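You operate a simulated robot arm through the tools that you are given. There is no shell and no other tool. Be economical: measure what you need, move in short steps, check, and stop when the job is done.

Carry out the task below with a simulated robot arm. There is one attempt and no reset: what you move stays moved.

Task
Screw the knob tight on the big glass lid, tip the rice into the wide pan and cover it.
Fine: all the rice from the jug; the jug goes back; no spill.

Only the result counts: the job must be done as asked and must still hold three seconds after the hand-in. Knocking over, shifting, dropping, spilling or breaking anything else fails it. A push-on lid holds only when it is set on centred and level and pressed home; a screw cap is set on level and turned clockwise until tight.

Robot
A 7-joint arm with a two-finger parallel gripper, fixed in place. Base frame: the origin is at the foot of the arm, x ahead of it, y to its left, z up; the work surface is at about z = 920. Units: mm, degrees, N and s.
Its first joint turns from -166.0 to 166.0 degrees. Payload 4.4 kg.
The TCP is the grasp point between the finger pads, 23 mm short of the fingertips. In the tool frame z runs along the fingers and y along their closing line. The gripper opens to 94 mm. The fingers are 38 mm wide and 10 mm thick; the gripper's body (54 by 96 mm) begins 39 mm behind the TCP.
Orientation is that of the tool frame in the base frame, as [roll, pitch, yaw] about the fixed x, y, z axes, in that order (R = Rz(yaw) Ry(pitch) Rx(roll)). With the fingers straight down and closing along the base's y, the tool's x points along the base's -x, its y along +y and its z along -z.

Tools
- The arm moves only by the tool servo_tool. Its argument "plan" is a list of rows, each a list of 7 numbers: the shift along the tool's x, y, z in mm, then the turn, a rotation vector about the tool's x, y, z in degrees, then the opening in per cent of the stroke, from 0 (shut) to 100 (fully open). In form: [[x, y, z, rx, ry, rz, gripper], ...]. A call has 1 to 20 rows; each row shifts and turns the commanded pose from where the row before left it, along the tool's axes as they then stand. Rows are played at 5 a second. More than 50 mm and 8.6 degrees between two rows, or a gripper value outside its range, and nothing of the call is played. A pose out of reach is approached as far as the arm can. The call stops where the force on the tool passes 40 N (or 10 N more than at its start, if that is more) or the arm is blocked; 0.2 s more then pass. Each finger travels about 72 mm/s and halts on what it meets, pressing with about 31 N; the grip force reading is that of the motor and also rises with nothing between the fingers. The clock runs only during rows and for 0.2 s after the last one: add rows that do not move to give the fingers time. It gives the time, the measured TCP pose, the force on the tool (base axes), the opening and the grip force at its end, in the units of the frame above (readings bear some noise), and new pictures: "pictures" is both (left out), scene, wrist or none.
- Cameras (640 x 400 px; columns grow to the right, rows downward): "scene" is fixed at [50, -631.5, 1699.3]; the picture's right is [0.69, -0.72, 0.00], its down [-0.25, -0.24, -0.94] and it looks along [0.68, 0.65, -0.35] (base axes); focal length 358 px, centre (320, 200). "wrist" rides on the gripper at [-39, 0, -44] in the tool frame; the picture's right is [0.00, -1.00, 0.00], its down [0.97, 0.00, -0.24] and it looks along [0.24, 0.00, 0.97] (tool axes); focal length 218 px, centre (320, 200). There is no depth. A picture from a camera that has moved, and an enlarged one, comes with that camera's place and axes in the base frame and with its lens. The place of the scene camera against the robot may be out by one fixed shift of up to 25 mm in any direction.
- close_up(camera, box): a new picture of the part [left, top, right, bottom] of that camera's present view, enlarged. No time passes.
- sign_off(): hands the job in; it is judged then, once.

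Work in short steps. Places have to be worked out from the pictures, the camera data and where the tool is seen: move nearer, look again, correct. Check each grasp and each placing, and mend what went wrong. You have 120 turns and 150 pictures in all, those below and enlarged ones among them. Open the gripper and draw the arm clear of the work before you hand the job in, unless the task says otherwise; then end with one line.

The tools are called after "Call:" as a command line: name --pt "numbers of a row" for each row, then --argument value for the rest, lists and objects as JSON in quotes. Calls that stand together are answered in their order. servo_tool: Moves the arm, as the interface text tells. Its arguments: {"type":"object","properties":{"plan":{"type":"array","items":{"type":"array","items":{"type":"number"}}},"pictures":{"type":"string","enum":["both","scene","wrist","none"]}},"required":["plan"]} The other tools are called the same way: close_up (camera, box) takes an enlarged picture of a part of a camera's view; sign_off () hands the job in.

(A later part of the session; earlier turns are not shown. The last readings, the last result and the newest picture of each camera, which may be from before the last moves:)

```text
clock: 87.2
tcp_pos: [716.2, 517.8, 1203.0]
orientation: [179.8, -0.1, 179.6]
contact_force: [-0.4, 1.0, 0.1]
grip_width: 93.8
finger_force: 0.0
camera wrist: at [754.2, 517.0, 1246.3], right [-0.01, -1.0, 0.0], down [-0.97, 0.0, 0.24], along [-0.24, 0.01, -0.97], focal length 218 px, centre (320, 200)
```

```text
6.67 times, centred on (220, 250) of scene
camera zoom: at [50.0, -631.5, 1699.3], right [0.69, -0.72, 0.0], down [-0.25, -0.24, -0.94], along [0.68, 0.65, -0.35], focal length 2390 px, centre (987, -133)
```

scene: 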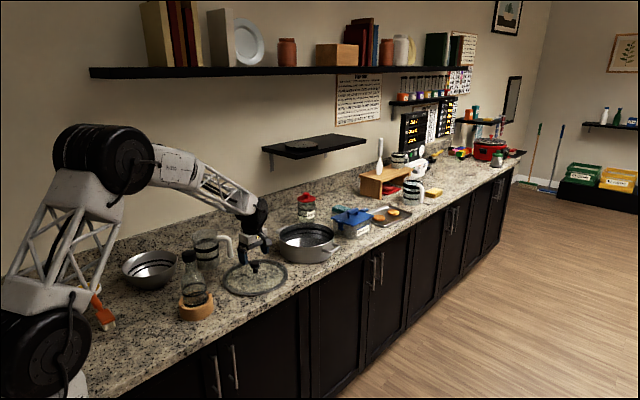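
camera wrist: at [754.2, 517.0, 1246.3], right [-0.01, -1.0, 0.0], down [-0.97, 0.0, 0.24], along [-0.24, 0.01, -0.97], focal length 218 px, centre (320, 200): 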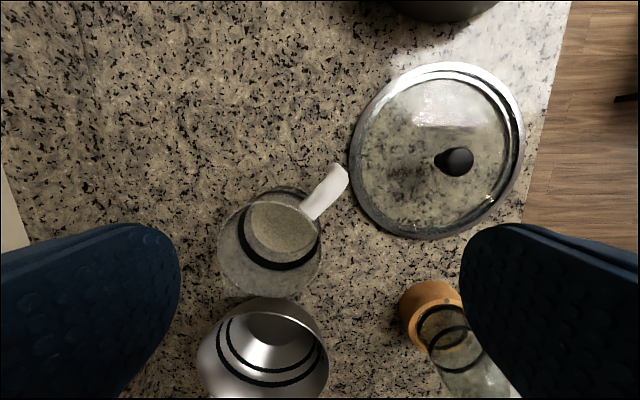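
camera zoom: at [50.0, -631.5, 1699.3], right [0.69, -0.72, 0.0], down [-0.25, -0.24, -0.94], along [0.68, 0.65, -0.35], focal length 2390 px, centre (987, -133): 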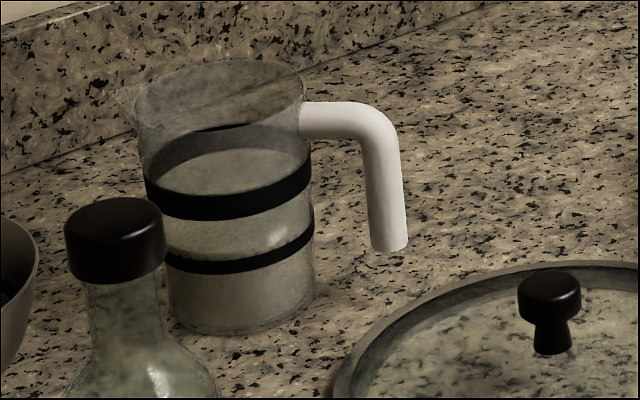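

Jug axis ≈(660,567), rim z≈1053; handle post ≈(724,506), z 955–1040, its bar at z≈1030. I plan a near-horizontal grasp from the handle side (heading 137°, camera on top), so first I'll shift out and yaw.

Call:
servo_tool --pt "-33.5 -29.5 -12 0 0 0 100" --pt "-33.5 -29.5 -12 0 0 0 100" --pt "-33.5 -29.5 -12 0 0 0 100" --pt "-33.5 -29.5 -12 0 0 -8 100" --pt "0 0 0 0 0 -8 100" --pt "0 0 0 0 0 -8 100" --pt "0 0 0 0 0 -8 100" --pt "0 0 0 0 0 -8 100" --pt "0 0 0 0 0 -8 100" --pt "0 0 0 0 0 -8 100" --pt "0 0 0 0 0 -8 100" --pt "0 0 0 0 0 -8 100" --pt "0 0 0 0 0 -8 100" --pt "0 0 0 0 0 -8 100" --pt "0 0 0 0 0 -8 100" --pt "0 0 0 0 0 -8 100" --pt "0 0 0 0 0 -8 100" --pt "0 0 0 0 0 -8 100" --pt "0 0 0 0 0 -8 100" --pictures "none"

Call:
servo_tool --pt "0 0 0 0 0 -8 100" --pt "0 0 0 0 0 -1 100" --pt "0 0 0 0 -8 0 100" --pt "0 0 0 0 -8 0 100" --pt "0 0 0 0 -8 0 100" --pt "0 0 0 0 -8 0 100" --pt "0 0 0 0 0 0 100" --pictures "both"

```text
clock: 91.2
tcp_pos: [850.8, 398.8, 1249.3]
orientation: [-179.9, 0.3, -52.3]
contact_force: [0.7, 0.0, -0.1]
grip_width: 94.0
finger_force: 0.0
```

```text
clock: 92.8
tcp_pos: [850.2, 398.2, 1249.1]
orientation: [-179.9, 32.2, -43.1]
contact_force: [0.1, 0.0, -1.0]
grip_width: 94.0
finger_force: 0.1
camera wrist: at [842.3, 404.4, 1307.1], right [0.69, 0.73, 0.0], down [0.69, -0.65, -0.32], along [-0.23, 0.22, -0.95], focal length 218 px, centre (320, 200)
```

scene: 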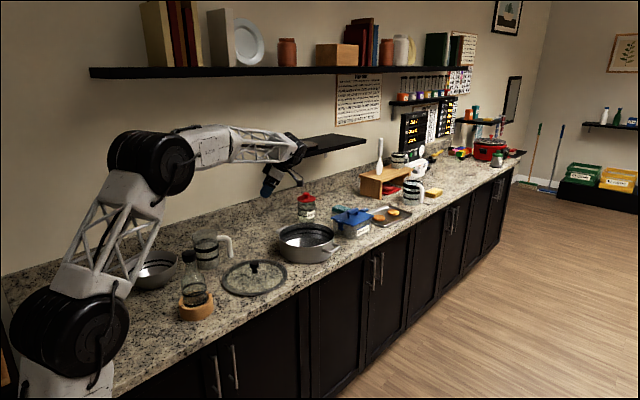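
wrist: 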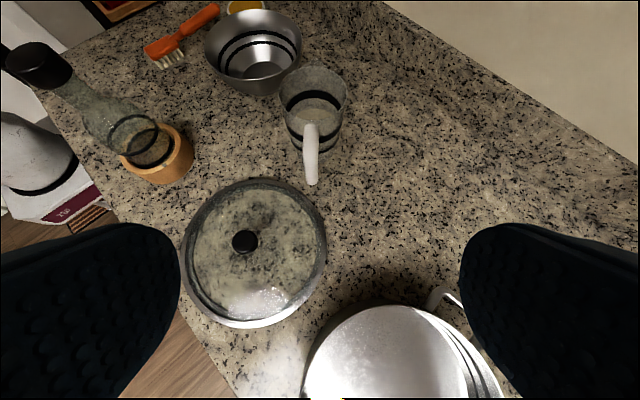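

The view lines up with the handle's plane well. I'll continue pitching to about 15° below horizontal.

Call:
servo_tool --pt "0 0 0 0 -8 0 100" --pt "0 0 0 0 -8 0 100" --pt "0 0 0 0 -8 0 100" --pt "0 0 0 0 -8 0 100" --pt "0 0 0 0 -8 0 100" --pt "0 0 0 0 -3 0 100" --pt "0 0 0 0 0 0 100" --pictures "both"

```text
clock: 94.4
tcp_pos: [850.8, 398.8, 1249.7]
orientation: [-179.6, 75.3, -42.8]
contact_force: [-0.8, -0.1, 0.9]
grip_width: 93.9
finger_force: 0.0
camera wrist: at [872.9, 375.9, 1298.1], right [0.69, 0.73, 0.0], down [0.35, -0.33, -0.88], along [-0.64, 0.6, -0.48], focal length 218 px, centre (320, 200)
```

scene: 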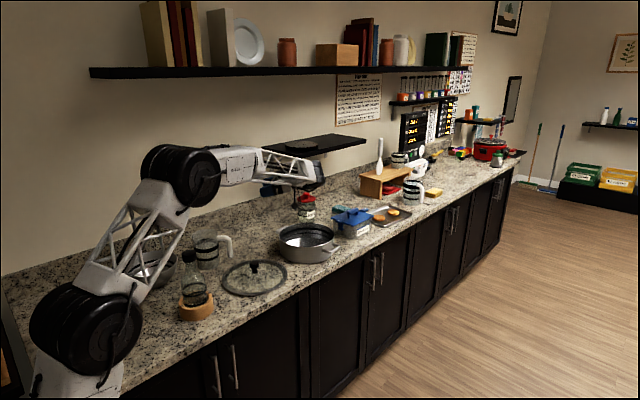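
wrist: 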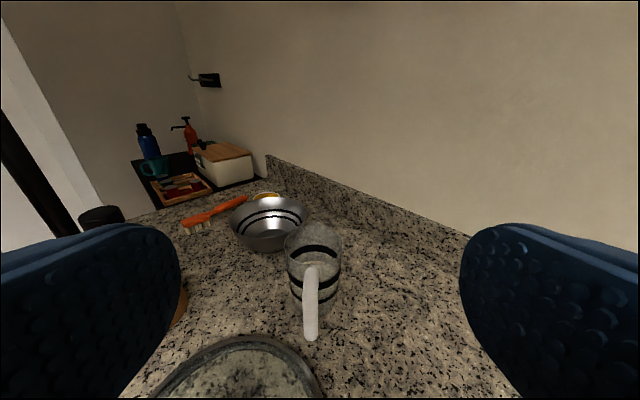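

Grasp pose is reachable. The handle lies about 11 mm to the left of the tool's plane; I'll move down to a standoff 110 mm from the post.

Call:
servo_tool --pt "36 2.2 21.7 0 0 0 100" --pt "36 2.2 21.7 0 0 0 100" --pt "36 2.2 21.7 0 0 0 100" --pt "36 2.2 21.7 0 0 0 100" --pt "36 2.2 21.7 0 0 0 100" --pt "0 0 0 0 0 0 100" --pictures "both"

Call:
close_up --camera "scene" --box '[180, 200, 340, 300]'

```text
clock: 95.8
tcp_pos: [800.8, 431.4, 1051.3]
orientation: [-179.6, 75.2, -42.9]
contact_force: [-1.0, 0.2, -0.2]
grip_width: 94.0
finger_force: 0.0
camera wrist: at [823.0, 408.8, 1099.4], right [0.69, 0.73, 0.0], down [0.35, -0.33, -0.88], along [-0.64, 0.6, -0.48], focal length 218 px, centre (320, 200)
```

scene: 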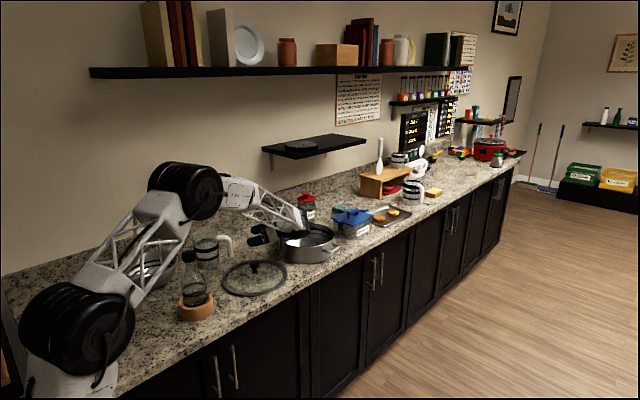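
wrist: 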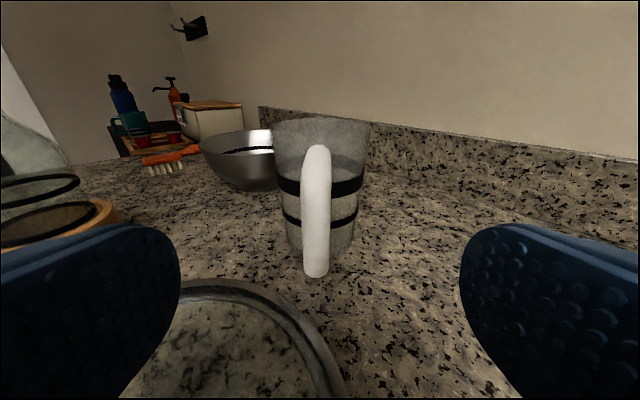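

```text
4.00 times, centred on (260, 250) of scene
camera zoom: at [50.0, -631.5, 1699.3], right [0.69, -0.72, 0.0], down [-0.25, -0.24, -0.94], along [0.68, 0.65, -0.35], focal length 1434 px, centre (560, 0)
```

zoom: 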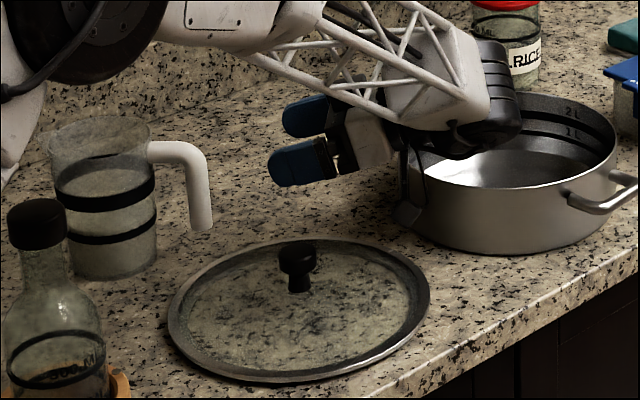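

The post is nearly centred (≈3 mm left). I'll advance 70 mm and look again.

Call:
servo_tool --pt "1 1.5 35 0 0 0 100" --pt "1 1.5 35 0 0 0 100" --pt "0 0 0 0 0 0 100" --pictures "wrist"

Call:
close_up --camera "scene" --box '[180, 210, 300, 285]'

```text
clock: 96.6
tcp_pos: [749.3, 474.4, 1030.2]
orientation: [-179.7, 75.2, -42.9]
contact_force: [-1.0, 0.1, 1.0]
grip_width: 94.0
finger_force: 0.0
camera wrist: at [772.2, 452.0, 1078.2], right [0.69, 0.73, 0.0], down [0.35, -0.33, -0.88], along [-0.64, 0.6, -0.48], focal length 218 px, centre (320, 200)
```

wrist: 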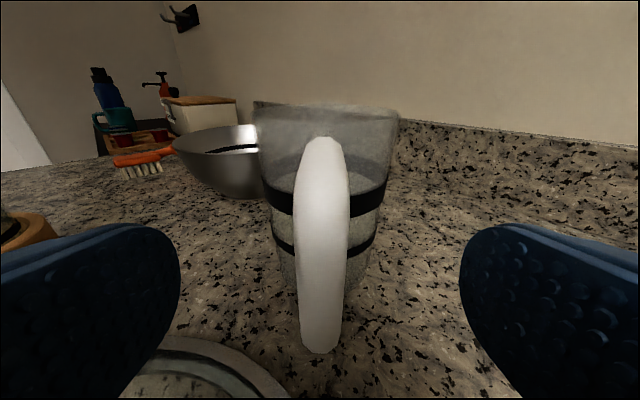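

```text
5.33 times, centred on (240, 248) of scene
camera zoom: at [50.0, -631.5, 1699.3], right [0.69, -0.72, 0.0], down [-0.25, -0.24, -0.94], along [0.68, 0.65, -0.35], focal length 1912 px, centre (747, -53)
```

zoom: 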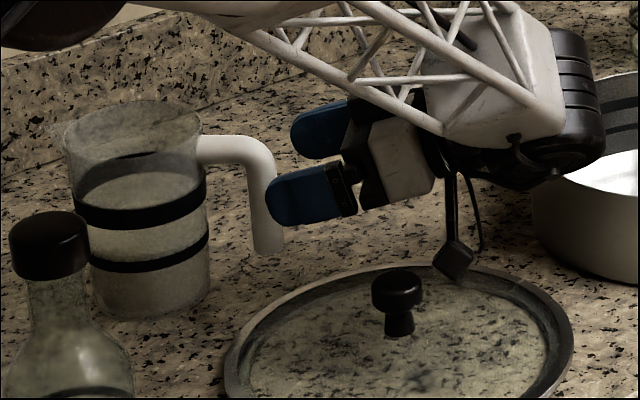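

The black box slung under the gripper sits close above the lid, so I'll advance level at z≈1030 (which also puts the pads over the bar's bend), then close.

Call:
servo_tool --pt "-5.5 0 20 0 0 0 100" --pt "-5.5 0 20 0 0 0 100" --pt "0 0 0 0 0 0 100" --pictures "wrist"

Call:
close_up --camera "scene" --box '[180, 210, 300, 285]'

```text
clock: 97.4
tcp_pos: [718.3, 504.2, 1030.9]
orientation: [-179.2, 75.2, -42.5]
contact_force: [5.1, -4.8, 18.2]
grip_width: 93.9
finger_force: 0.1
camera wrist: at [740.5, 481.6, 1077.9], right [0.69, 0.73, 0.0], down [0.35, -0.33, -0.88], along [-0.64, 0.6, -0.48], focal length 218 px, centre (320, 200)
```

wrist: 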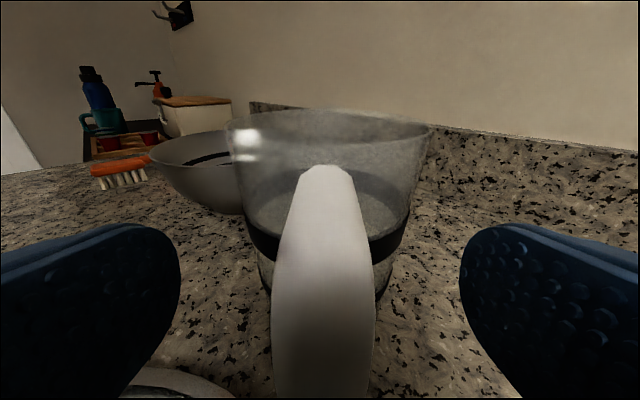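

```text
5.33 times, centred on (240, 248) of scene
camera zoom: at [50.0, -631.5, 1699.3], right [0.69, -0.72, 0.0], down [-0.25, -0.24, -0.94], along [0.68, 0.65, -0.35], focal length 1912 px, centre (747, -53)
```

zoom: 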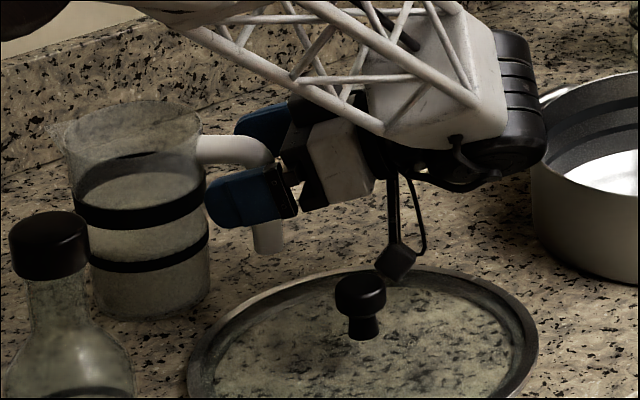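

The lid has been nudged ~25 mm: the slung box touches it (18 N up). I'll rise about 12 mm and recheck.

Call:
servo_tool --pt "-6 0 -1.5 0 0 0 100" --pt "-6 0 -1.5 0 0 0 100" --pt "0 0 0 0 0 0 100" --pictures "wrist"

Call:
close_up --camera "scene" --box '[180, 210, 300, 285]'

```text
clock: 98.2
tcp_pos: [717.0, 503.7, 1041.0]
orientation: [-179.7, 75.3, -42.9]
contact_force: [-0.4, 0.7, 0.5]
grip_width: 94.2
finger_force: 0.2
camera wrist: at [740.4, 480.7, 1089.7], right [0.69, 0.73, 0.0], down [0.35, -0.33, -0.88], along [-0.64, 0.6, -0.48], focal length 218 px, centre (320, 200)
```

wrist: 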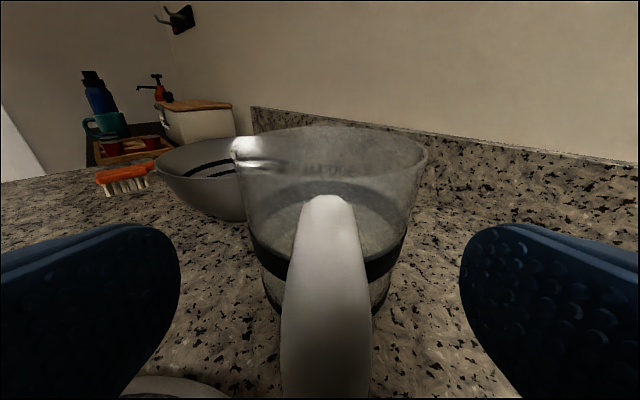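

```text
5.33 times, centred on (240, 248) of scene
camera zoom: at [50.0, -631.5, 1699.3], right [0.69, -0.72, 0.0], down [-0.25, -0.24, -0.94], along [0.68, 0.65, -0.35], focal length 1912 px, centre (747, -53)
```

zoom: 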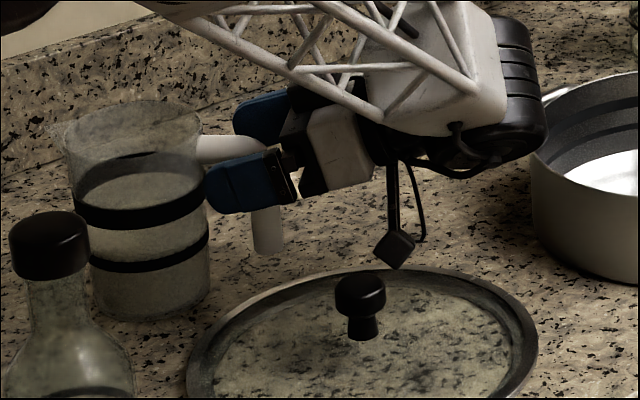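

Force is clear and the lid lies flat. Closing on the handle now.

Call:
servo_tool --pt "0 0 0 0 0 0 60" --pt "0 0 0 0 0 0 20" --pt "0 0 0 0 0 0 0" --pt "0 0 0 0 0 0 0" --pt "0 0 0 0 0 0 0" --pt "0 0 0 0 0 0 0" --pictures "wrist"

Call:
close_up --camera "scene" --box '[180, 210, 300, 285]'

```text
clock: 99.6
tcp_pos: [717.0, 502.7, 1040.8]
orientation: [-179.6, 75.1, -42.9]
contact_force: [-0.9, -0.3, -0.7]
grip_width: 21.6
finger_force: 31.1
camera wrist: at [740.5, 480.7, 1089.9], right [0.69, 0.73, 0.0], down [0.35, -0.33, -0.88], along [-0.64, 0.6, -0.48], focal length 218 px, centre (320, 200)
```

wrist: 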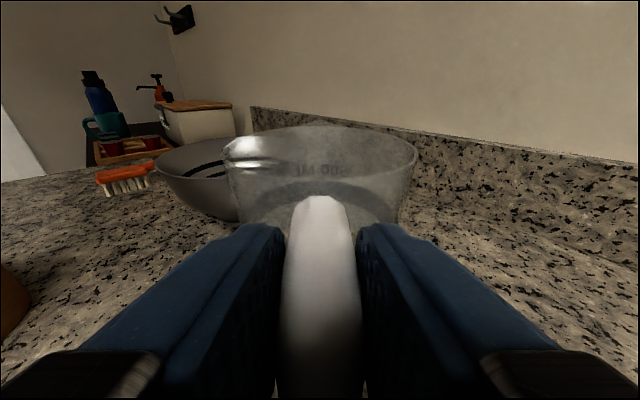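

```text
5.33 times, centred on (240, 248) of scene
camera zoom: at [50.0, -631.5, 1699.3], right [0.69, -0.72, 0.0], down [-0.25, -0.24, -0.94], along [0.68, 0.65, -0.35], focal length 1912 px, centre (747, -53)
```

zoom: 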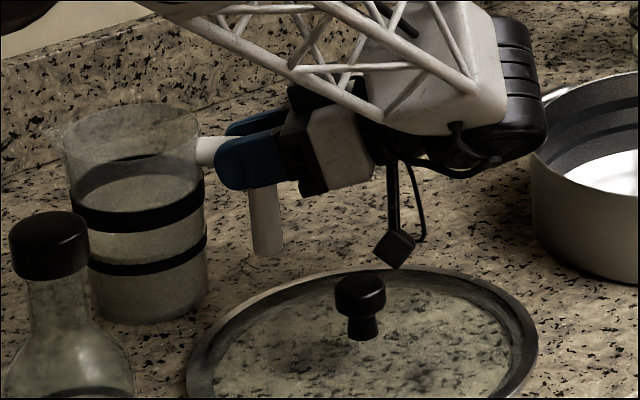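

Grip 21.6 mm with the handle between the pads. Lift 12 mm and check for sagging; the grasp pose to return to is (717,503,1041).

Call:
servo_tool --pt "-5.8 0 -1.55 0 0 0 0" --pt "-5.8 0 -1.55 0 0 0 0" --pt "0 0 0 0 0 0 0" --pt "0 0 0 0 0 0 0" --pictures "wrist"

Call:
close_up --camera "scene" --box '[180, 210, 300, 285]'

```text
clock: 100.6
tcp_pos: [717.8, 502.6, 1054.7]
orientation: [-179.6, 75.3, -42.9]
contact_force: [0.1, 0.5, -4.4]
grip_width: 21.6
finger_force: 31.3
camera wrist: at [740.5, 479.9, 1101.9], right [0.69, 0.73, 0.0], down [0.35, -0.33, -0.88], along [-0.64, 0.6, -0.48], focal length 218 px, centre (320, 200)
```

wrist: 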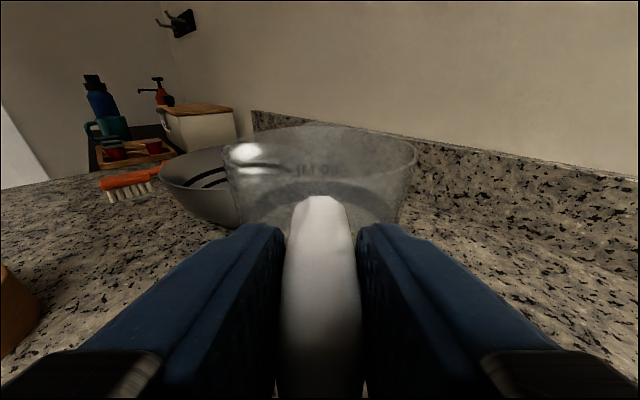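

```text
5.33 times, centred on (240, 248) of scene
camera zoom: at [50.0, -631.5, 1699.3], right [0.69, -0.72, 0.0], down [-0.25, -0.24, -0.94], along [0.68, 0.65, -0.35], focal length 1912 px, centre (747, -53)
```

zoom: 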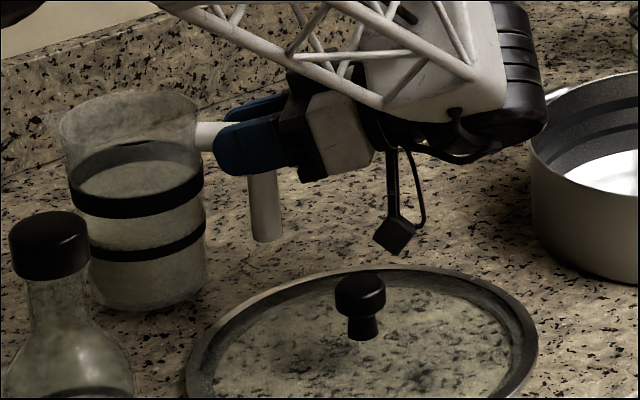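

The jug is off the counter and upright (4.4 N). I'll lift it ~175 mm and turn its heading from 137° to 115° for pouring sideways across the pan.

Call:
servo_tool --pt "-34 0 -9 0 0 0 0" --pt "-34 0 -9 0 0 0 0" --pt "-34 0 -9 0 0 0 0" --pt "-34 0 -9 0 0 0 0" --pt "-34 0 -9 0 0 0 0" --pt "0 0 0 3.5 0 0.95 0" --pt "0 0 0 3.5 0 0.95 0" --pt "0 0 0 3.5 0 0.95 0" --pt "0 0 0 3.5 0 0.95 0" --pt "0 0 0 3.5 0 0.95 0" --pt "0 0 0 3.5 0 0.95 0" --pt "0 0 0 0 0 0 0" --pictures "both"

```text
clock: 103.2
tcp_pos: [718.7, 503.2, 1229.1]
orientation: [179.7, 75.3, -65.4]
contact_force: [-0.5, 0.5, -3.0]
grip_width: 21.5
finger_force: 31.4
camera wrist: at [730.7, 473.5, 1277.7], right [0.91, 0.42, 0.0], down [0.2, -0.44, -0.88], along [-0.37, 0.8, -0.48], focal length 218 px, centre (320, 200)
```

scene: 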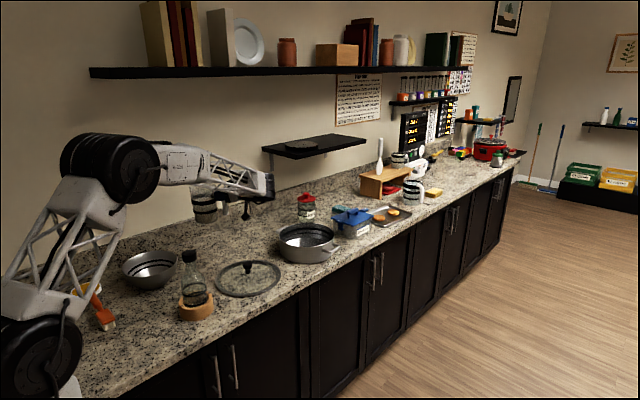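
wrist: 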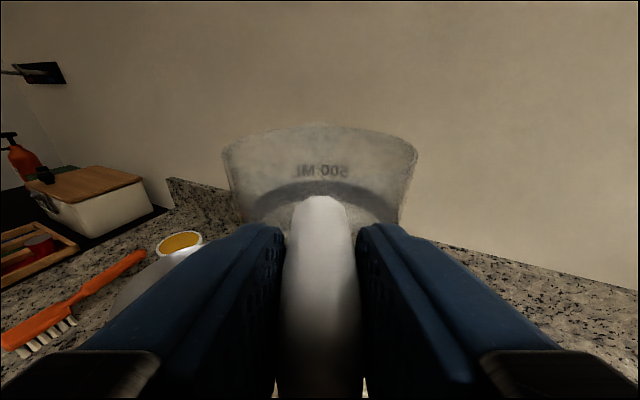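

Upright and steady. Now I'll carry it toward the pan in small steps.

Call:
servo_tool --pt "6.4 -11.2 -23.8 0 0 0 0" --pt "6.4 -11.2 -23.8 0 0 0 0" --pt "6.4 -11.2 -23.8 0 0 0 0" --pt "6.4 -11.2 -23.8 0 0 0 0" --pt "6.4 -11.2 -23.8 0 0 0 0" --pt "6.4 -11.2 -23.8 0 0 0 0" --pt "6.4 -11.2 -23.8 0 0 0 0" --pt "6.4 -11.2 -23.8 0 0 0 0" --pt "6.4 -11.2 -23.8 0 0 0 0" --pt "0 0 0 0 0 0 0" --pictures "both"

```text
clock: 105.4
tcp_pos: [901.8, 346.1, 1226.8]
orientation: [179.7, 75.4, -65.3]
contact_force: [-0.7, 0.9, -3.5]
grip_width: 21.7
finger_force: 31.0
camera wrist: at [917.1, 315.9, 1275.8], right [0.91, 0.42, 0.0], down [0.2, -0.43, -0.88], along [-0.37, 0.8, -0.48], focal length 218 px, centre (320, 200)
```

scene: 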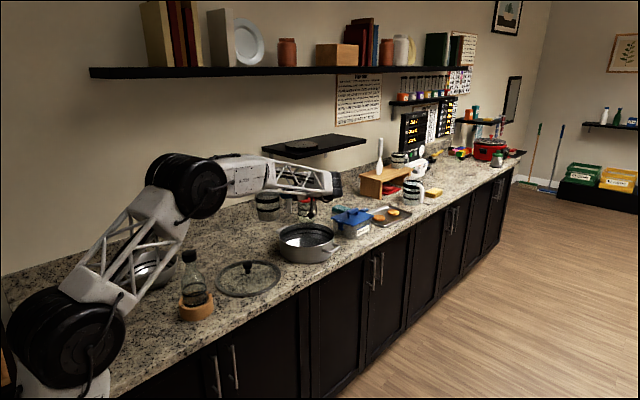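
wrist: 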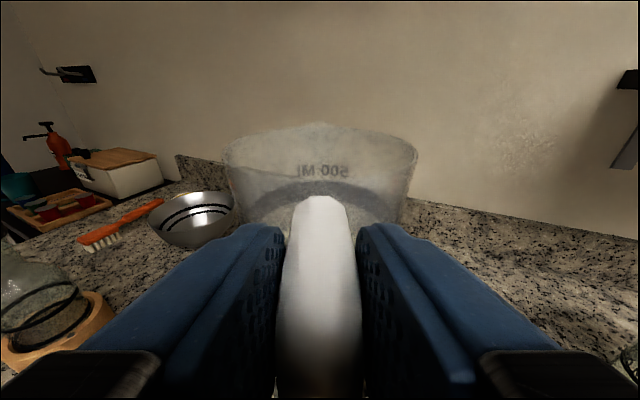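

Call:
servo_tool --pt "6.4 -11.2 -23.8 0 0 0 0" --pt "6.4 -11.2 -23.8 0 0 0 0" --pt "6.4 -11.2 -23.8 0 0 0 0" --pt "0 0 0 0 8 0 0" --pt "0 0 0 0 8 0 0" --pt "0 0 0 0 0 0 0" --pictures "both"

```text
clock: 106.8
tcp_pos: [964.5, 290.8, 1227.1]
orientation: [179.9, 59.1, -65.2]
contact_force: [-0.3, -0.2, -3.4]
grip_width: 21.5
finger_force: 31.0
camera wrist: at [971.3, 274.6, 1282.7], right [0.91, 0.42, 0.0], down [0.3, -0.64, -0.71], along [-0.3, 0.64, -0.7], focal length 218 px, centre (320, 200)
```

scene: 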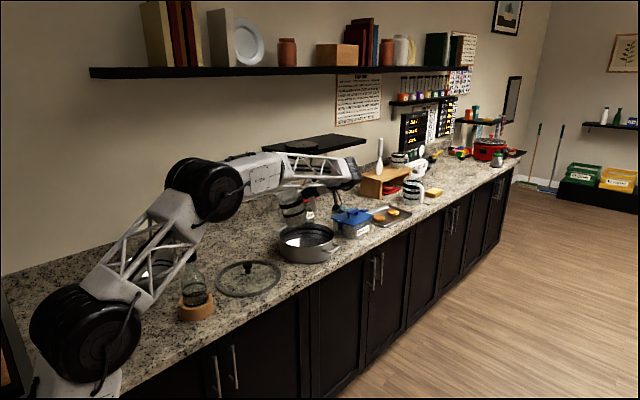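
wrist: 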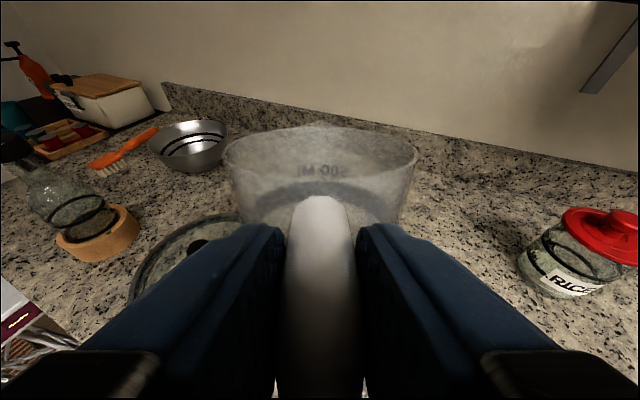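

Reach is fine. Tilt on to about 48° and check the spout's place over the pan.

Call:
servo_tool --pt "0 0 0 0 6 0 0" --pt "0 0 0 0 6 0 0" --pt "0 0 0 0 6 0 0" --pt "0 0 0 0 6 0 0" --pt "0 0 0 0 6 0 0" --pt "0 0 0 0 0 0 0" --pictures "wrist"

Call:
close_up --camera "scene" --box '[240, 150, 400, 280]'

```text
clock: 108.2
tcp_pos: [965.4, 291.9, 1226.8]
orientation: [179.9, 29.2, -65.1]
contact_force: [-0.3, 0.1, -3.6]
grip_width: 21.6
finger_force: 31.2
camera wrist: at [959.2, 302.8, 1283.2], right [0.91, 0.42, 0.0], down [0.41, -0.87, -0.26], along [-0.11, 0.24, -0.96], focal length 218 px, centre (320, 200)
```

wrist: 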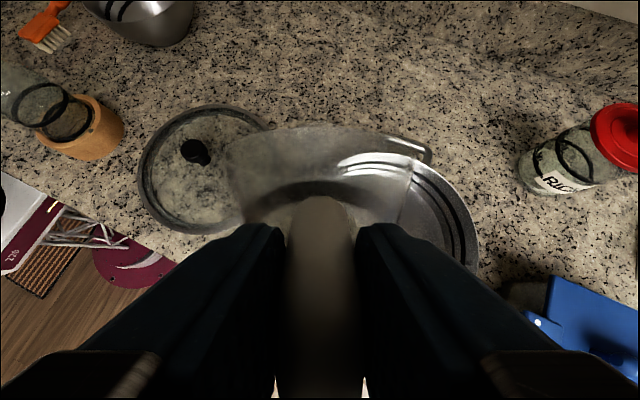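

```text
3.08 times, centred on (320, 215) of scene
camera zoom: at [50.0, -631.5, 1699.3], right [0.69, -0.72, 0.0], down [-0.25, -0.24, -0.94], along [0.68, 0.65, -0.35], focal length 1103 px, centre (320, 154)
```

zoom: 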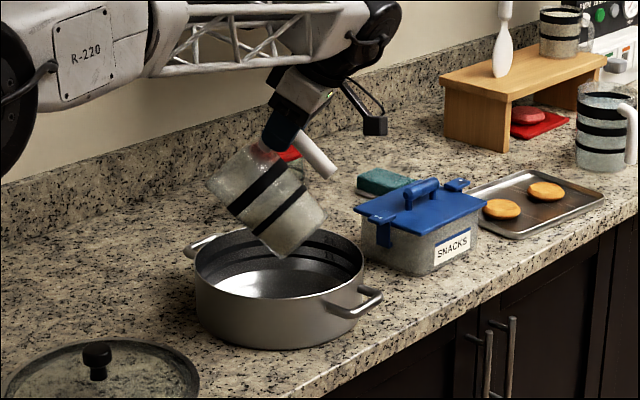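

Spout location matches my geometry (≈(919,391), z≈1138). I'll shift ~25 mm outward along x and tilt to about 58°, keeping over the pan.

Call:
servo_tool --pt "2.3 -8 -1.3 0 0 0 0" --pt "2.3 -8 -1.3 0 0 0 0" --pt "2.3 -8 -1.3 0 0 0 0" --pt "0 0 0 0 4 0 0" --pt "0 0 0 0 4 0 0" --pt "0 0 0 0 4 0 0" --pt "0 0 0 0 0 0 0" --pictures "wrist"

Call:
close_up --camera "scene" --box '[260, 180, 380, 270]'

```text
clock: 109.8
tcp_pos: [991.7, 294.4, 1226.7]
orientation: [179.9, 17.2, -65.1]
contact_force: [0.5, 0.2, -4.2]
grip_width: 21.5
finger_force: 31.5
camera wrist: at [979.9, 316.4, 1279.5], right [0.91, 0.42, 0.0], down [0.42, -0.91, -0.06], along [-0.03, 0.05, -1.0], focal length 218 px, centre (320, 200)
```

wrist: 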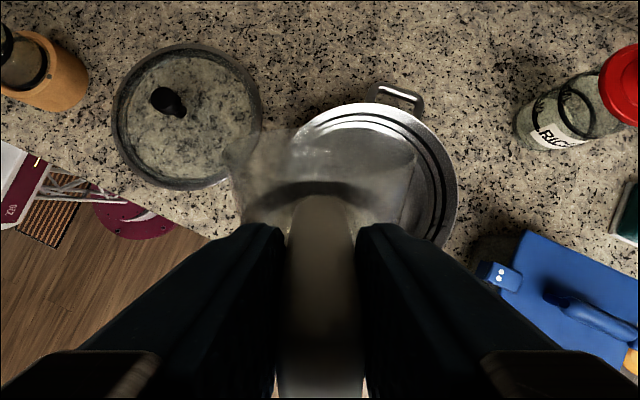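

```text
4.44 times, centred on (320, 225) of scene
camera zoom: at [50.0, -631.5, 1699.3], right [0.69, -0.72, 0.0], down [-0.25, -0.24, -0.94], along [0.68, 0.65, -0.35], focal length 1593 px, centre (320, 89)
```

zoom: 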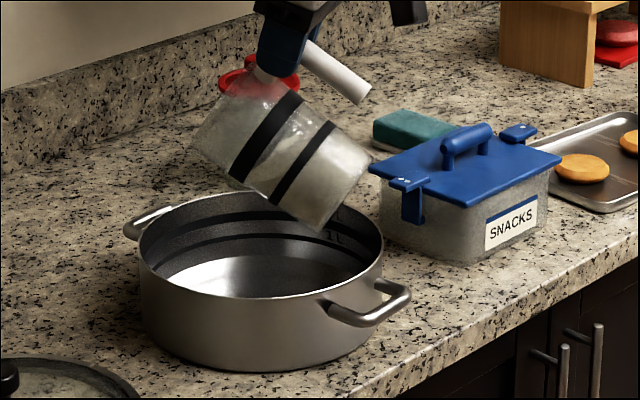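

Spout is over the pan's near-centre part. Now tilt slowly to ~75° while lowering and keeping the spout near (962,372).

Call:
servo_tool --pt "-3.1 -0.7 4 0 2.1 0 0" --pt "-3.1 -0.7 4 0 2.1 0 0" --pt "-3.1 -0.7 4 0 2.1 0 0" --pt "-3.1 -0.7 4 0 2.1 0 0" --pt "-3.1 -0.7 4 0 2.1 0 0" --pt "-3.1 -0.7 4 0 2.1 0 0" --pt "-3.1 -0.7 4 0 2.1 0 0" --pt "-3.1 -0.7 4 0 2.1 0 0" --pt "0 0 0 0 0 0 0" --pictures "wrist"

Call:
close_up --camera "scene" --box '[260, 180, 380, 270]'

```text
clock: 111.8
tcp_pos: [983.9, 323.5, 1199.5]
orientation: [180.0, 0.4, -65.0]
contact_force: [0.1, -0.5, -3.7]
grip_width: 21.4
finger_force: 31.0
camera wrist: at [966.8, 358.5, 1243.1], right [0.91, 0.42, 0.0], down [0.41, -0.88, 0.23], along [0.1, -0.21, -0.97], focal length 218 px, centre (320, 200)
```

wrist: 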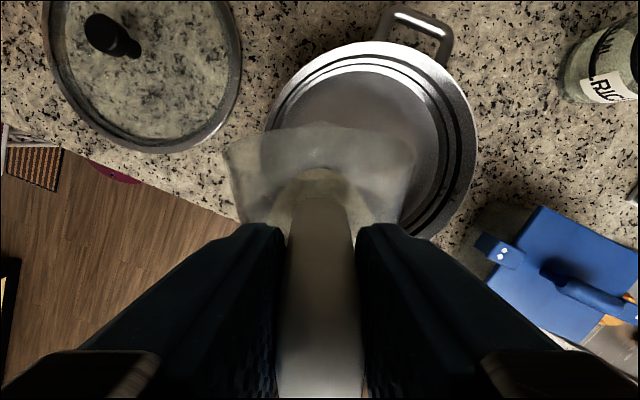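

```text
4.44 times, centred on (320, 225) of scene
camera zoom: at [50.0, -631.5, 1699.3], right [0.69, -0.72, 0.0], down [-0.25, -0.24, -0.94], along [0.68, 0.65, -0.35], focal length 1593 px, centre (320, 89)
```

zoom: 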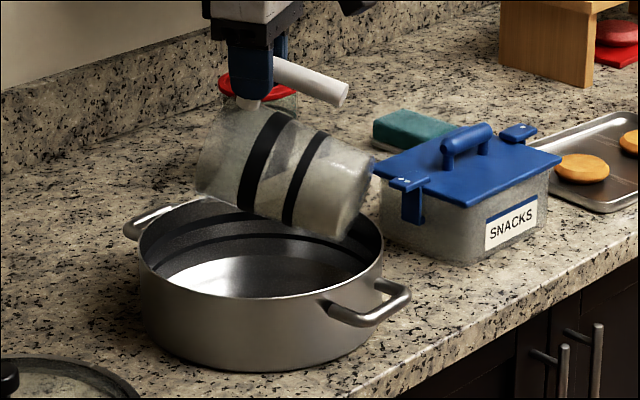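

No rice out yet; tilting on slowly to 90° with the spout kept over the pan at ~50 mm above the rim.

Call:
servo_tool --pt "-4.2 -1.2 1.3 0 1.9 0 0" --pt "-4.2 -1.2 1.3 0 1.9 0 0" --pt "-4.2 -1.2 1.3 0 1.9 0 0" --pt "-4.2 -1.2 1.3 0 1.9 0 0" --pt "-4.2 -1.2 1.3 0 1.9 0 0" --pt "-4.2 -1.2 1.3 0 1.9 0 0" --pt "-4.2 -1.2 1.3 0 1.9 0 0" --pt "-4.2 -1.2 1.3 0 1.9 0 0" --pt "0 0 0 0 0 0 0" --pictures "wrist"

Call:
close_up --camera "scene" --box '[260, 180, 380, 270]'

```text
clock: 113.8
tcp_pos: [977.6, 357.9, 1185.6]
orientation: [180.0, -14.8, -65.1]
contact_force: [0.4, 1.5, -3.2]
grip_width: 21.6
finger_force: 30.7
camera wrist: at [956.5, 401.2, 1217.9], right [0.91, 0.42, 0.0], down [0.37, -0.8, 0.48], along [0.2, -0.44, -0.88], focal length 218 px, centre (320, 200)
```

wrist: 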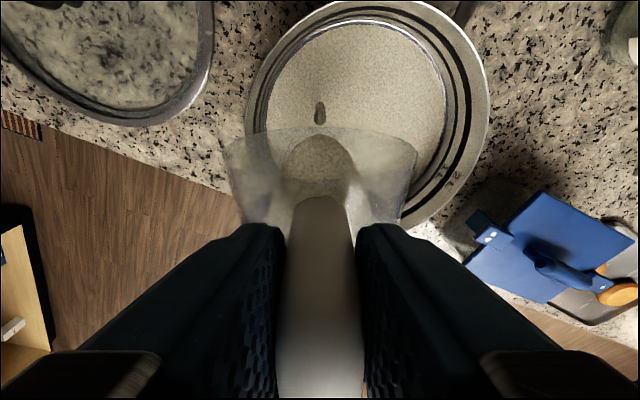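

```text
4.44 times, centred on (320, 225) of scene
camera zoom: at [50.0, -631.5, 1699.3], right [0.69, -0.72, 0.0], down [-0.25, -0.24, -0.94], along [0.68, 0.65, -0.35], focal length 1593 px, centre (320, 89)
```

zoom: 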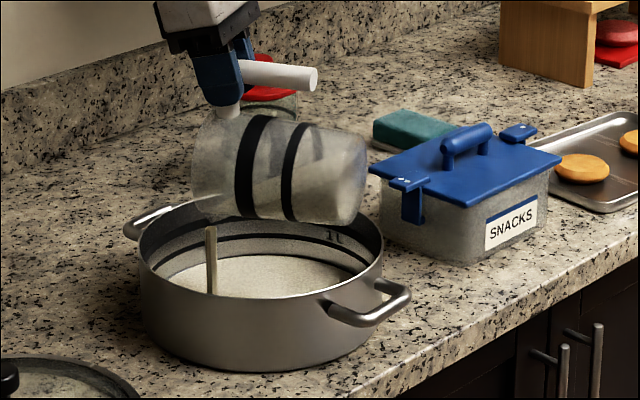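

Rice streams cleanly into the pan. I'll keep tilting toward 105°, holding the spout there.

Call:
servo_tool --pt "-4.1 0.1 -1.6 0 1.9 0 0" --pt "-4.1 0.1 -1.6 0 1.9 0 0" --pt "-4.1 0.1 -1.6 0 1.9 0 0" --pt "-4.1 0.1 -1.6 0 1.9 0 0" --pt "-4.1 0.1 -1.6 0 1.9 0 0" --pt "-4.1 0.1 -1.6 0 1.9 0 0" --pt "-4.1 0.1 -1.6 0 1.9 0 0" --pt "-4.1 0.1 -1.6 0 1.9 0 0" --pt "0 0 0 0 0 0 0" --pt "0 0 0 0 0 0 0" --pictures "wrist"

Call:
close_up --camera "scene" --box '[260, 180, 380, 270]'

```text
clock: 116.0
tcp_pos: [962.6, 389.3, 1184.8]
orientation: [179.9, -29.9, -65.0]
contact_force: [-0.9, 0.3, -2.8]
grip_width: 21.5
finger_force: 30.8
camera wrist: at [938.0, 438.9, 1203.5], right [0.91, 0.42, 0.0], down [0.3, -0.65, 0.69], along [0.29, -0.63, -0.72], focal length 218 px, centre (320, 200)
```

wrist: 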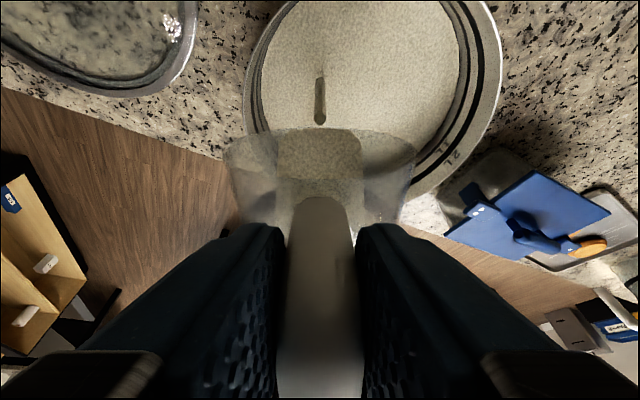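

```text
4.44 times, centred on (320, 225) of scene
camera zoom: at [50.0, -631.5, 1699.3], right [0.69, -0.72, 0.0], down [-0.25, -0.24, -0.94], along [0.68, 0.65, -0.35], focal length 1593 px, centre (320, 89)
```

zoom: 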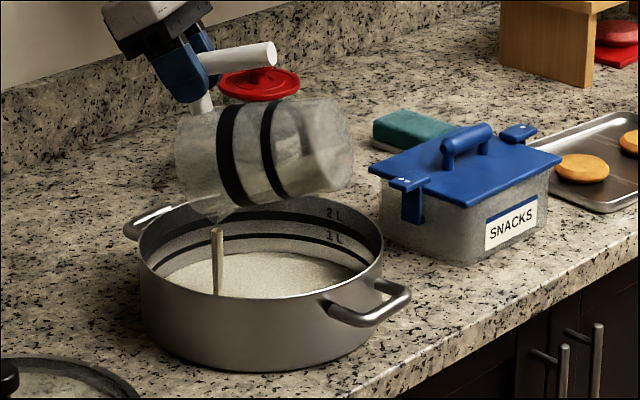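

Call:
servo_tool --pt "-4.2 0 -1.7 0 1.9 0 0" --pt "-4.2 0 -1.7 0 1.9 0 0" --pt "-4.2 0 -1.7 0 1.9 0 0" --pt "-4.2 0 -1.7 0 1.9 0 0" --pt "-4.2 0 -1.7 0 1.9 0 0" --pt "-4.2 0 -1.7 0 1.9 0 0" --pt "-4.2 0 -1.7 0 1.9 0 0" --pt "-4.2 0 -1.7 0 1.9 0 0" --pt "0 0 0 0 0 0 0" --pt "0 0 0 0 0 0 0" --pt "0 0 0 0 0 0 0" --pt "0 0 0 0 0 0 0" --pictures "wrist"

Call:
close_up --camera "scene" --box '[260, 180, 380, 270]'

```text
clock: 118.6
tcp_pos: [947.3, 419.8, 1175.4]
orientation: [179.9, -45.1, -65.0]
contact_force: [-0.4, 0.6, -1.3]
grip_width: 21.5
finger_force: 30.5
camera wrist: at [921.4, 472.5, 1179.3], right [0.91, 0.42, 0.0], down [0.22, -0.47, 0.86], along [0.36, -0.78, -0.51], focal length 218 px, centre (320, 200)
```

wrist: 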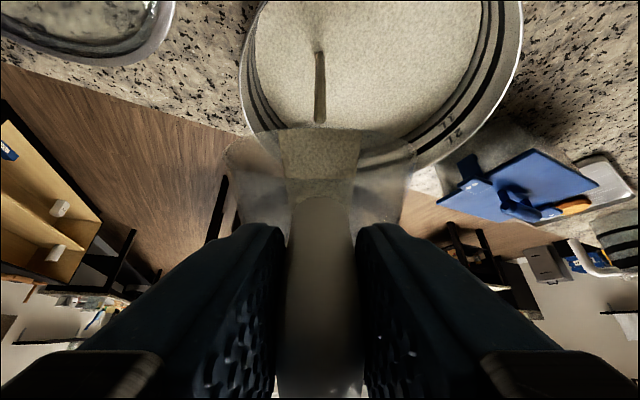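

```text
4.44 times, centred on (320, 225) of scene
camera zoom: at [50.0, -631.5, 1699.3], right [0.69, -0.72, 0.0], down [-0.25, -0.24, -0.94], along [0.68, 0.65, -0.35], focal length 1593 px, centre (320, 89)
```

zoom: 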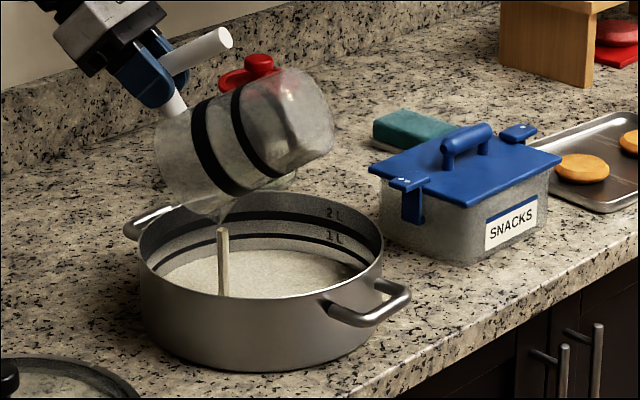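

Still emptying (weight down to ~1.3 N). Tilting on to 135°.

Call:
servo_tool --pt "-4.4 0 -1.9 0 1.9 0 0" --pt "-4.4 0 -1.9 0 1.9 0 0" --pt "-4.4 0 -1.9 0 1.9 0 0" --pt "-4.4 0 -1.9 0 1.9 0 0" --pt "-4.4 0 -1.9 0 1.9 0 0" --pt "-4.4 0 -1.9 0 1.9 0 0" --pt "-4.4 0 -1.9 0 1.9 0 0" --pt "-4.4 0 -1.9 0 1.9 0 0" --pt "0 0 0 0 0 0 0" --pt "0 0 0 0 0 0 0" --pt "0 0 0 0 0 0 0" --pt "0 0 0 0 0 0 0" --pt "0 0 0 0 0 0 0" --pictures "wrist"

Call:
close_up --camera "scene" --box '[260, 180, 380, 270]'

```text
clock: 121.4
tcp_pos: [933.1, 451.3, 1158.6]
orientation: [179.8, -60.3, -64.9]
contact_force: [-0.2, -1.5, -1.8]
grip_width: 21.3
finger_force: 30.7
camera wrist: at [908.3, 502.3, 1145.7], right [0.91, 0.42, 0.0], down [0.12, -0.25, 0.96], along [0.41, -0.87, -0.27], focal length 218 px, centre (320, 200)
```

wrist: 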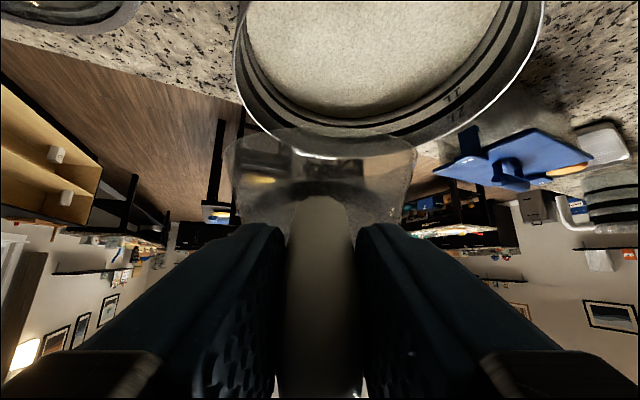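

```text
4.44 times, centred on (320, 225) of scene
camera zoom: at [50.0, -631.5, 1699.3], right [0.69, -0.72, 0.0], down [-0.25, -0.24, -0.94], along [0.68, 0.65, -0.35], focal length 1593 px, centre (320, 89)
```

zoom: 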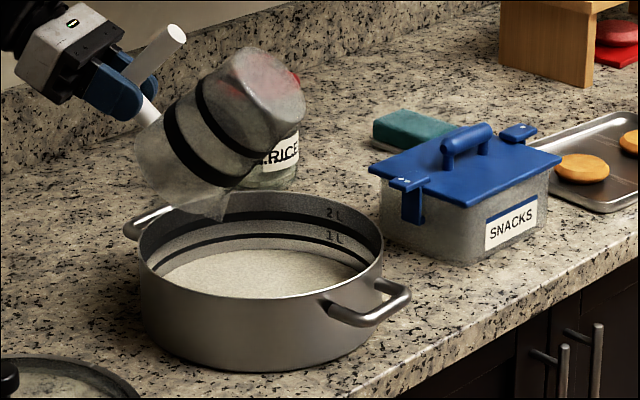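

The stream has ended; a closer look to see whether grains remain.

Call:
close_up --camera "wrist" --box '[210, 110, 430, 240]'

Call:
close_up --camera "scene" --box '[280, 185, 330, 235]'

```text
2.91 times, centred on (320, 175) of wrist
camera zoom: at [908.3, 502.3, 1145.7], right [0.91, 0.42, 0.0], down [0.12, -0.25, 0.96], along [0.41, -0.87, -0.27], focal length 635 px, centre (320, 273)
```

zoom: 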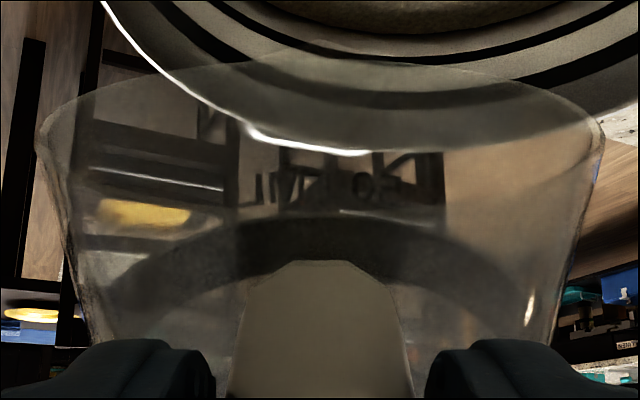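

```text
8.00 times, centred on (305, 210) of scene
camera zoom: at [50.0, -631.5, 1699.3], right [0.69, -0.72, 0.0], down [-0.25, -0.24, -0.94], along [0.68, 0.65, -0.35], focal length 2868 px, centre (440, 120)
```

zoom: 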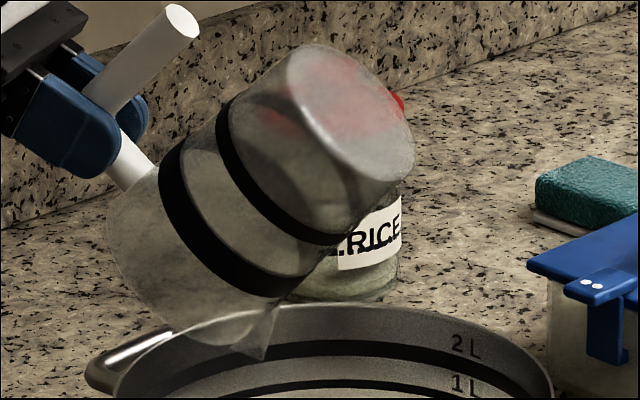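

The jug is empty. Now I'll retrace the path, untipping.

Call:
servo_tool --pt "8.8 0 3.8 0 -3.8 0 0" --pt "8.8 0 3.8 0 -3.8 0 0" --pt "8.8 0 3.8 0 -3.8 0 0" --pt "8.8 0 3.8 0 -3.8 0 0" --pt "8.4 0 3.4 0 -3.8 0 0" --pt "8.4 0 3.4 0 -3.8 0 0" --pt "8.4 0 3.4 0 -3.8 0 0" --pt "8.4 0 3.4 0 -3.8 0 0" --pt "8.2 -0.2 3.2 0 -3.8 0 0" --pt "8.2 -0.2 3.2 0 -3.8 0 0" --pt "8.2 -0.2 3.2 0 -3.8 0 0" --pt "8.2 -0.2 3.2 0 -3.8 0 0" --pt "8.4 2.4 -2.6 0 -3.8 0 0" --pt "8.4 2.4 -2.6 0 -3.8 0 0" --pt "8.4 2.4 -2.6 0 -3.8 0 0" --pt "8.4 2.4 -2.6 0 -3.8 0 0" --pt "6.2 1.4 -8 0 -4.2 0 0" --pt "6.2 1.4 -8 0 -4.2 0 0" --pt "6.2 1.4 -8 0 -4.2 0 0" --pt "6.2 1.4 -8 0 -4.2 0 0" --pictures "scene"

```text
clock: 125.6
tcp_pos: [990.5, 299.3, 1235.5]
orientation: [180.0, 17.3, -65.0]
contact_force: [-0.5, -0.5, -1.4]
grip_width: 21.6
finger_force: 30.5
```

scene: 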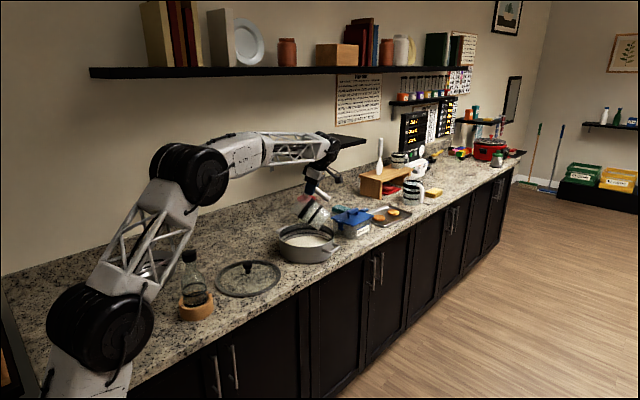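

Call:
servo_tool --pt "-2.3 8 1.3 0 -7 0 0" --pt "-2.3 8 1.3 0 -7 0 0" --pt "-2.3 8 1.3 0 -7 0 0" --pt "0 0 0 0 -7.4 0 0" --pt "0 0 0 0 -7.4 0 0" --pt "0 0 0 0 -7.4 0 0" --pt "0 0 0 0 -7.4 0 0" --pt "0 0 0 0 -7.4 0 0" --pt "0 0 0 0 0 0 0" --pictures "none"

```text
clock: 127.6
tcp_pos: [964.3, 295.8, 1234.7]
orientation: [179.7, 75.3, -65.3]
contact_force: [-0.3, -0.5, -1.3]
grip_width: 21.7
finger_force: 31.2
```

Call:
servo_tool --pt "-7.9 15.1 31.5 0 0 0 0" --pt "-7.9 15.1 31.5 0 0 0 0" --pt "-7.9 15.1 31.5 0 0 0 0" --pt "-7.9 15.1 31.5 0 0 0 0" --pt "-7.9 15.1 31.5 0 0 0 0" --pt "-7.9 15.1 31.5 0 0 0 0" --pt "-7.9 15.1 31.5 0 0 0 0" --pt "-7.9 15.1 31.5 0 0 0 0" --pt "-7.9 15.1 31.5 0 0 0 0" --pt "0 0 0 -3.7 0 -1 0" --pt "0 0 0 -3.7 0 -1 0" --pt "0 0 0 -3.7 0 -1 0" --pt "0 0 0 -3.7 0 -1 0" --pt "0 0 0 -3.7 0 -1 0" --pt "0 0 0 -3.7 0 -1 0" --pt "0 0 0 0 0 0 0" --pictures "none"

```text
clock: 131.0
tcp_pos: [717.2, 502.8, 1232.0]
orientation: [-179.7, 75.2, -41.7]
contact_force: [0.3, 0.9, -1.8]
grip_width: 21.7
finger_force: 30.6
```

Call:
servo_tool --pt "0 0 0 1.1 0 0.3 0" --pt "35.2 0 9.4 0 0 0 0" --pt "35.2 0 9.4 0 0 0 0" --pt "35.2 0 9.4 0 0 0 0" --pt "35.2 0 9.4 0 0 0 0" --pt "31 0 8.3 0 0 0 0" --pt "0 0 0 0 0 0 0" --pictures "none"

Call:
close_up --camera "scene" --box '[180, 210, 300, 285]'

```text
clock: 132.6
tcp_pos: [718.2, 504.0, 1055.6]
orientation: [-179.7, 75.3, -42.8]
contact_force: [0.6, 0.3, -1.7]
grip_width: 21.3
finger_force: 31.1
```

```text
5.33 times, centred on (240, 248) of scene
camera zoom: at [50.0, -631.5, 1699.3], right [0.69, -0.72, 0.0], down [-0.25, -0.24, -0.94], along [0.68, 0.65, -0.35], focal length 1912 px, centre (747, -53)
```

zoom: 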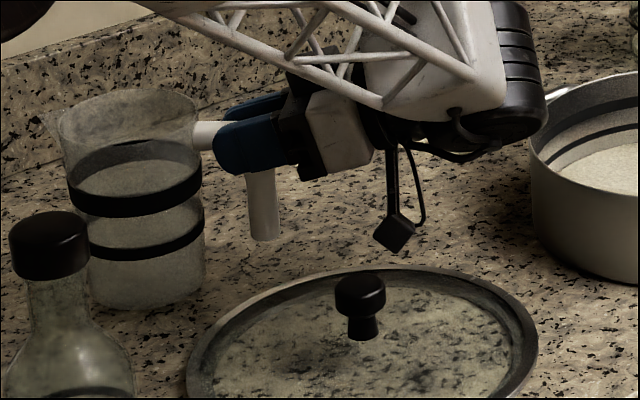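

Matches the lifted pose before pouring. Lower slowly to contact.

Call:
servo_tool --pt "4 0 1.1 0 0 0 0" --pt "4 0 1.1 0 0 0 0" --pt "2 0 0.5 0 0 0 0" --pt "1.5 0 0.4 0 0 0 0" --pt "1 0 0.3 0 0 0 0" --pt "0 0 0 0 0 0 0" --pictures "none"

```text
clock: 134.0
tcp_pos: [717.3, 503.2, 1041.1]
orientation: [-179.3, 75.2, -42.5]
contact_force: [1.3, -2.0, 20.2]
grip_width: 21.6
finger_force: 31.1
```

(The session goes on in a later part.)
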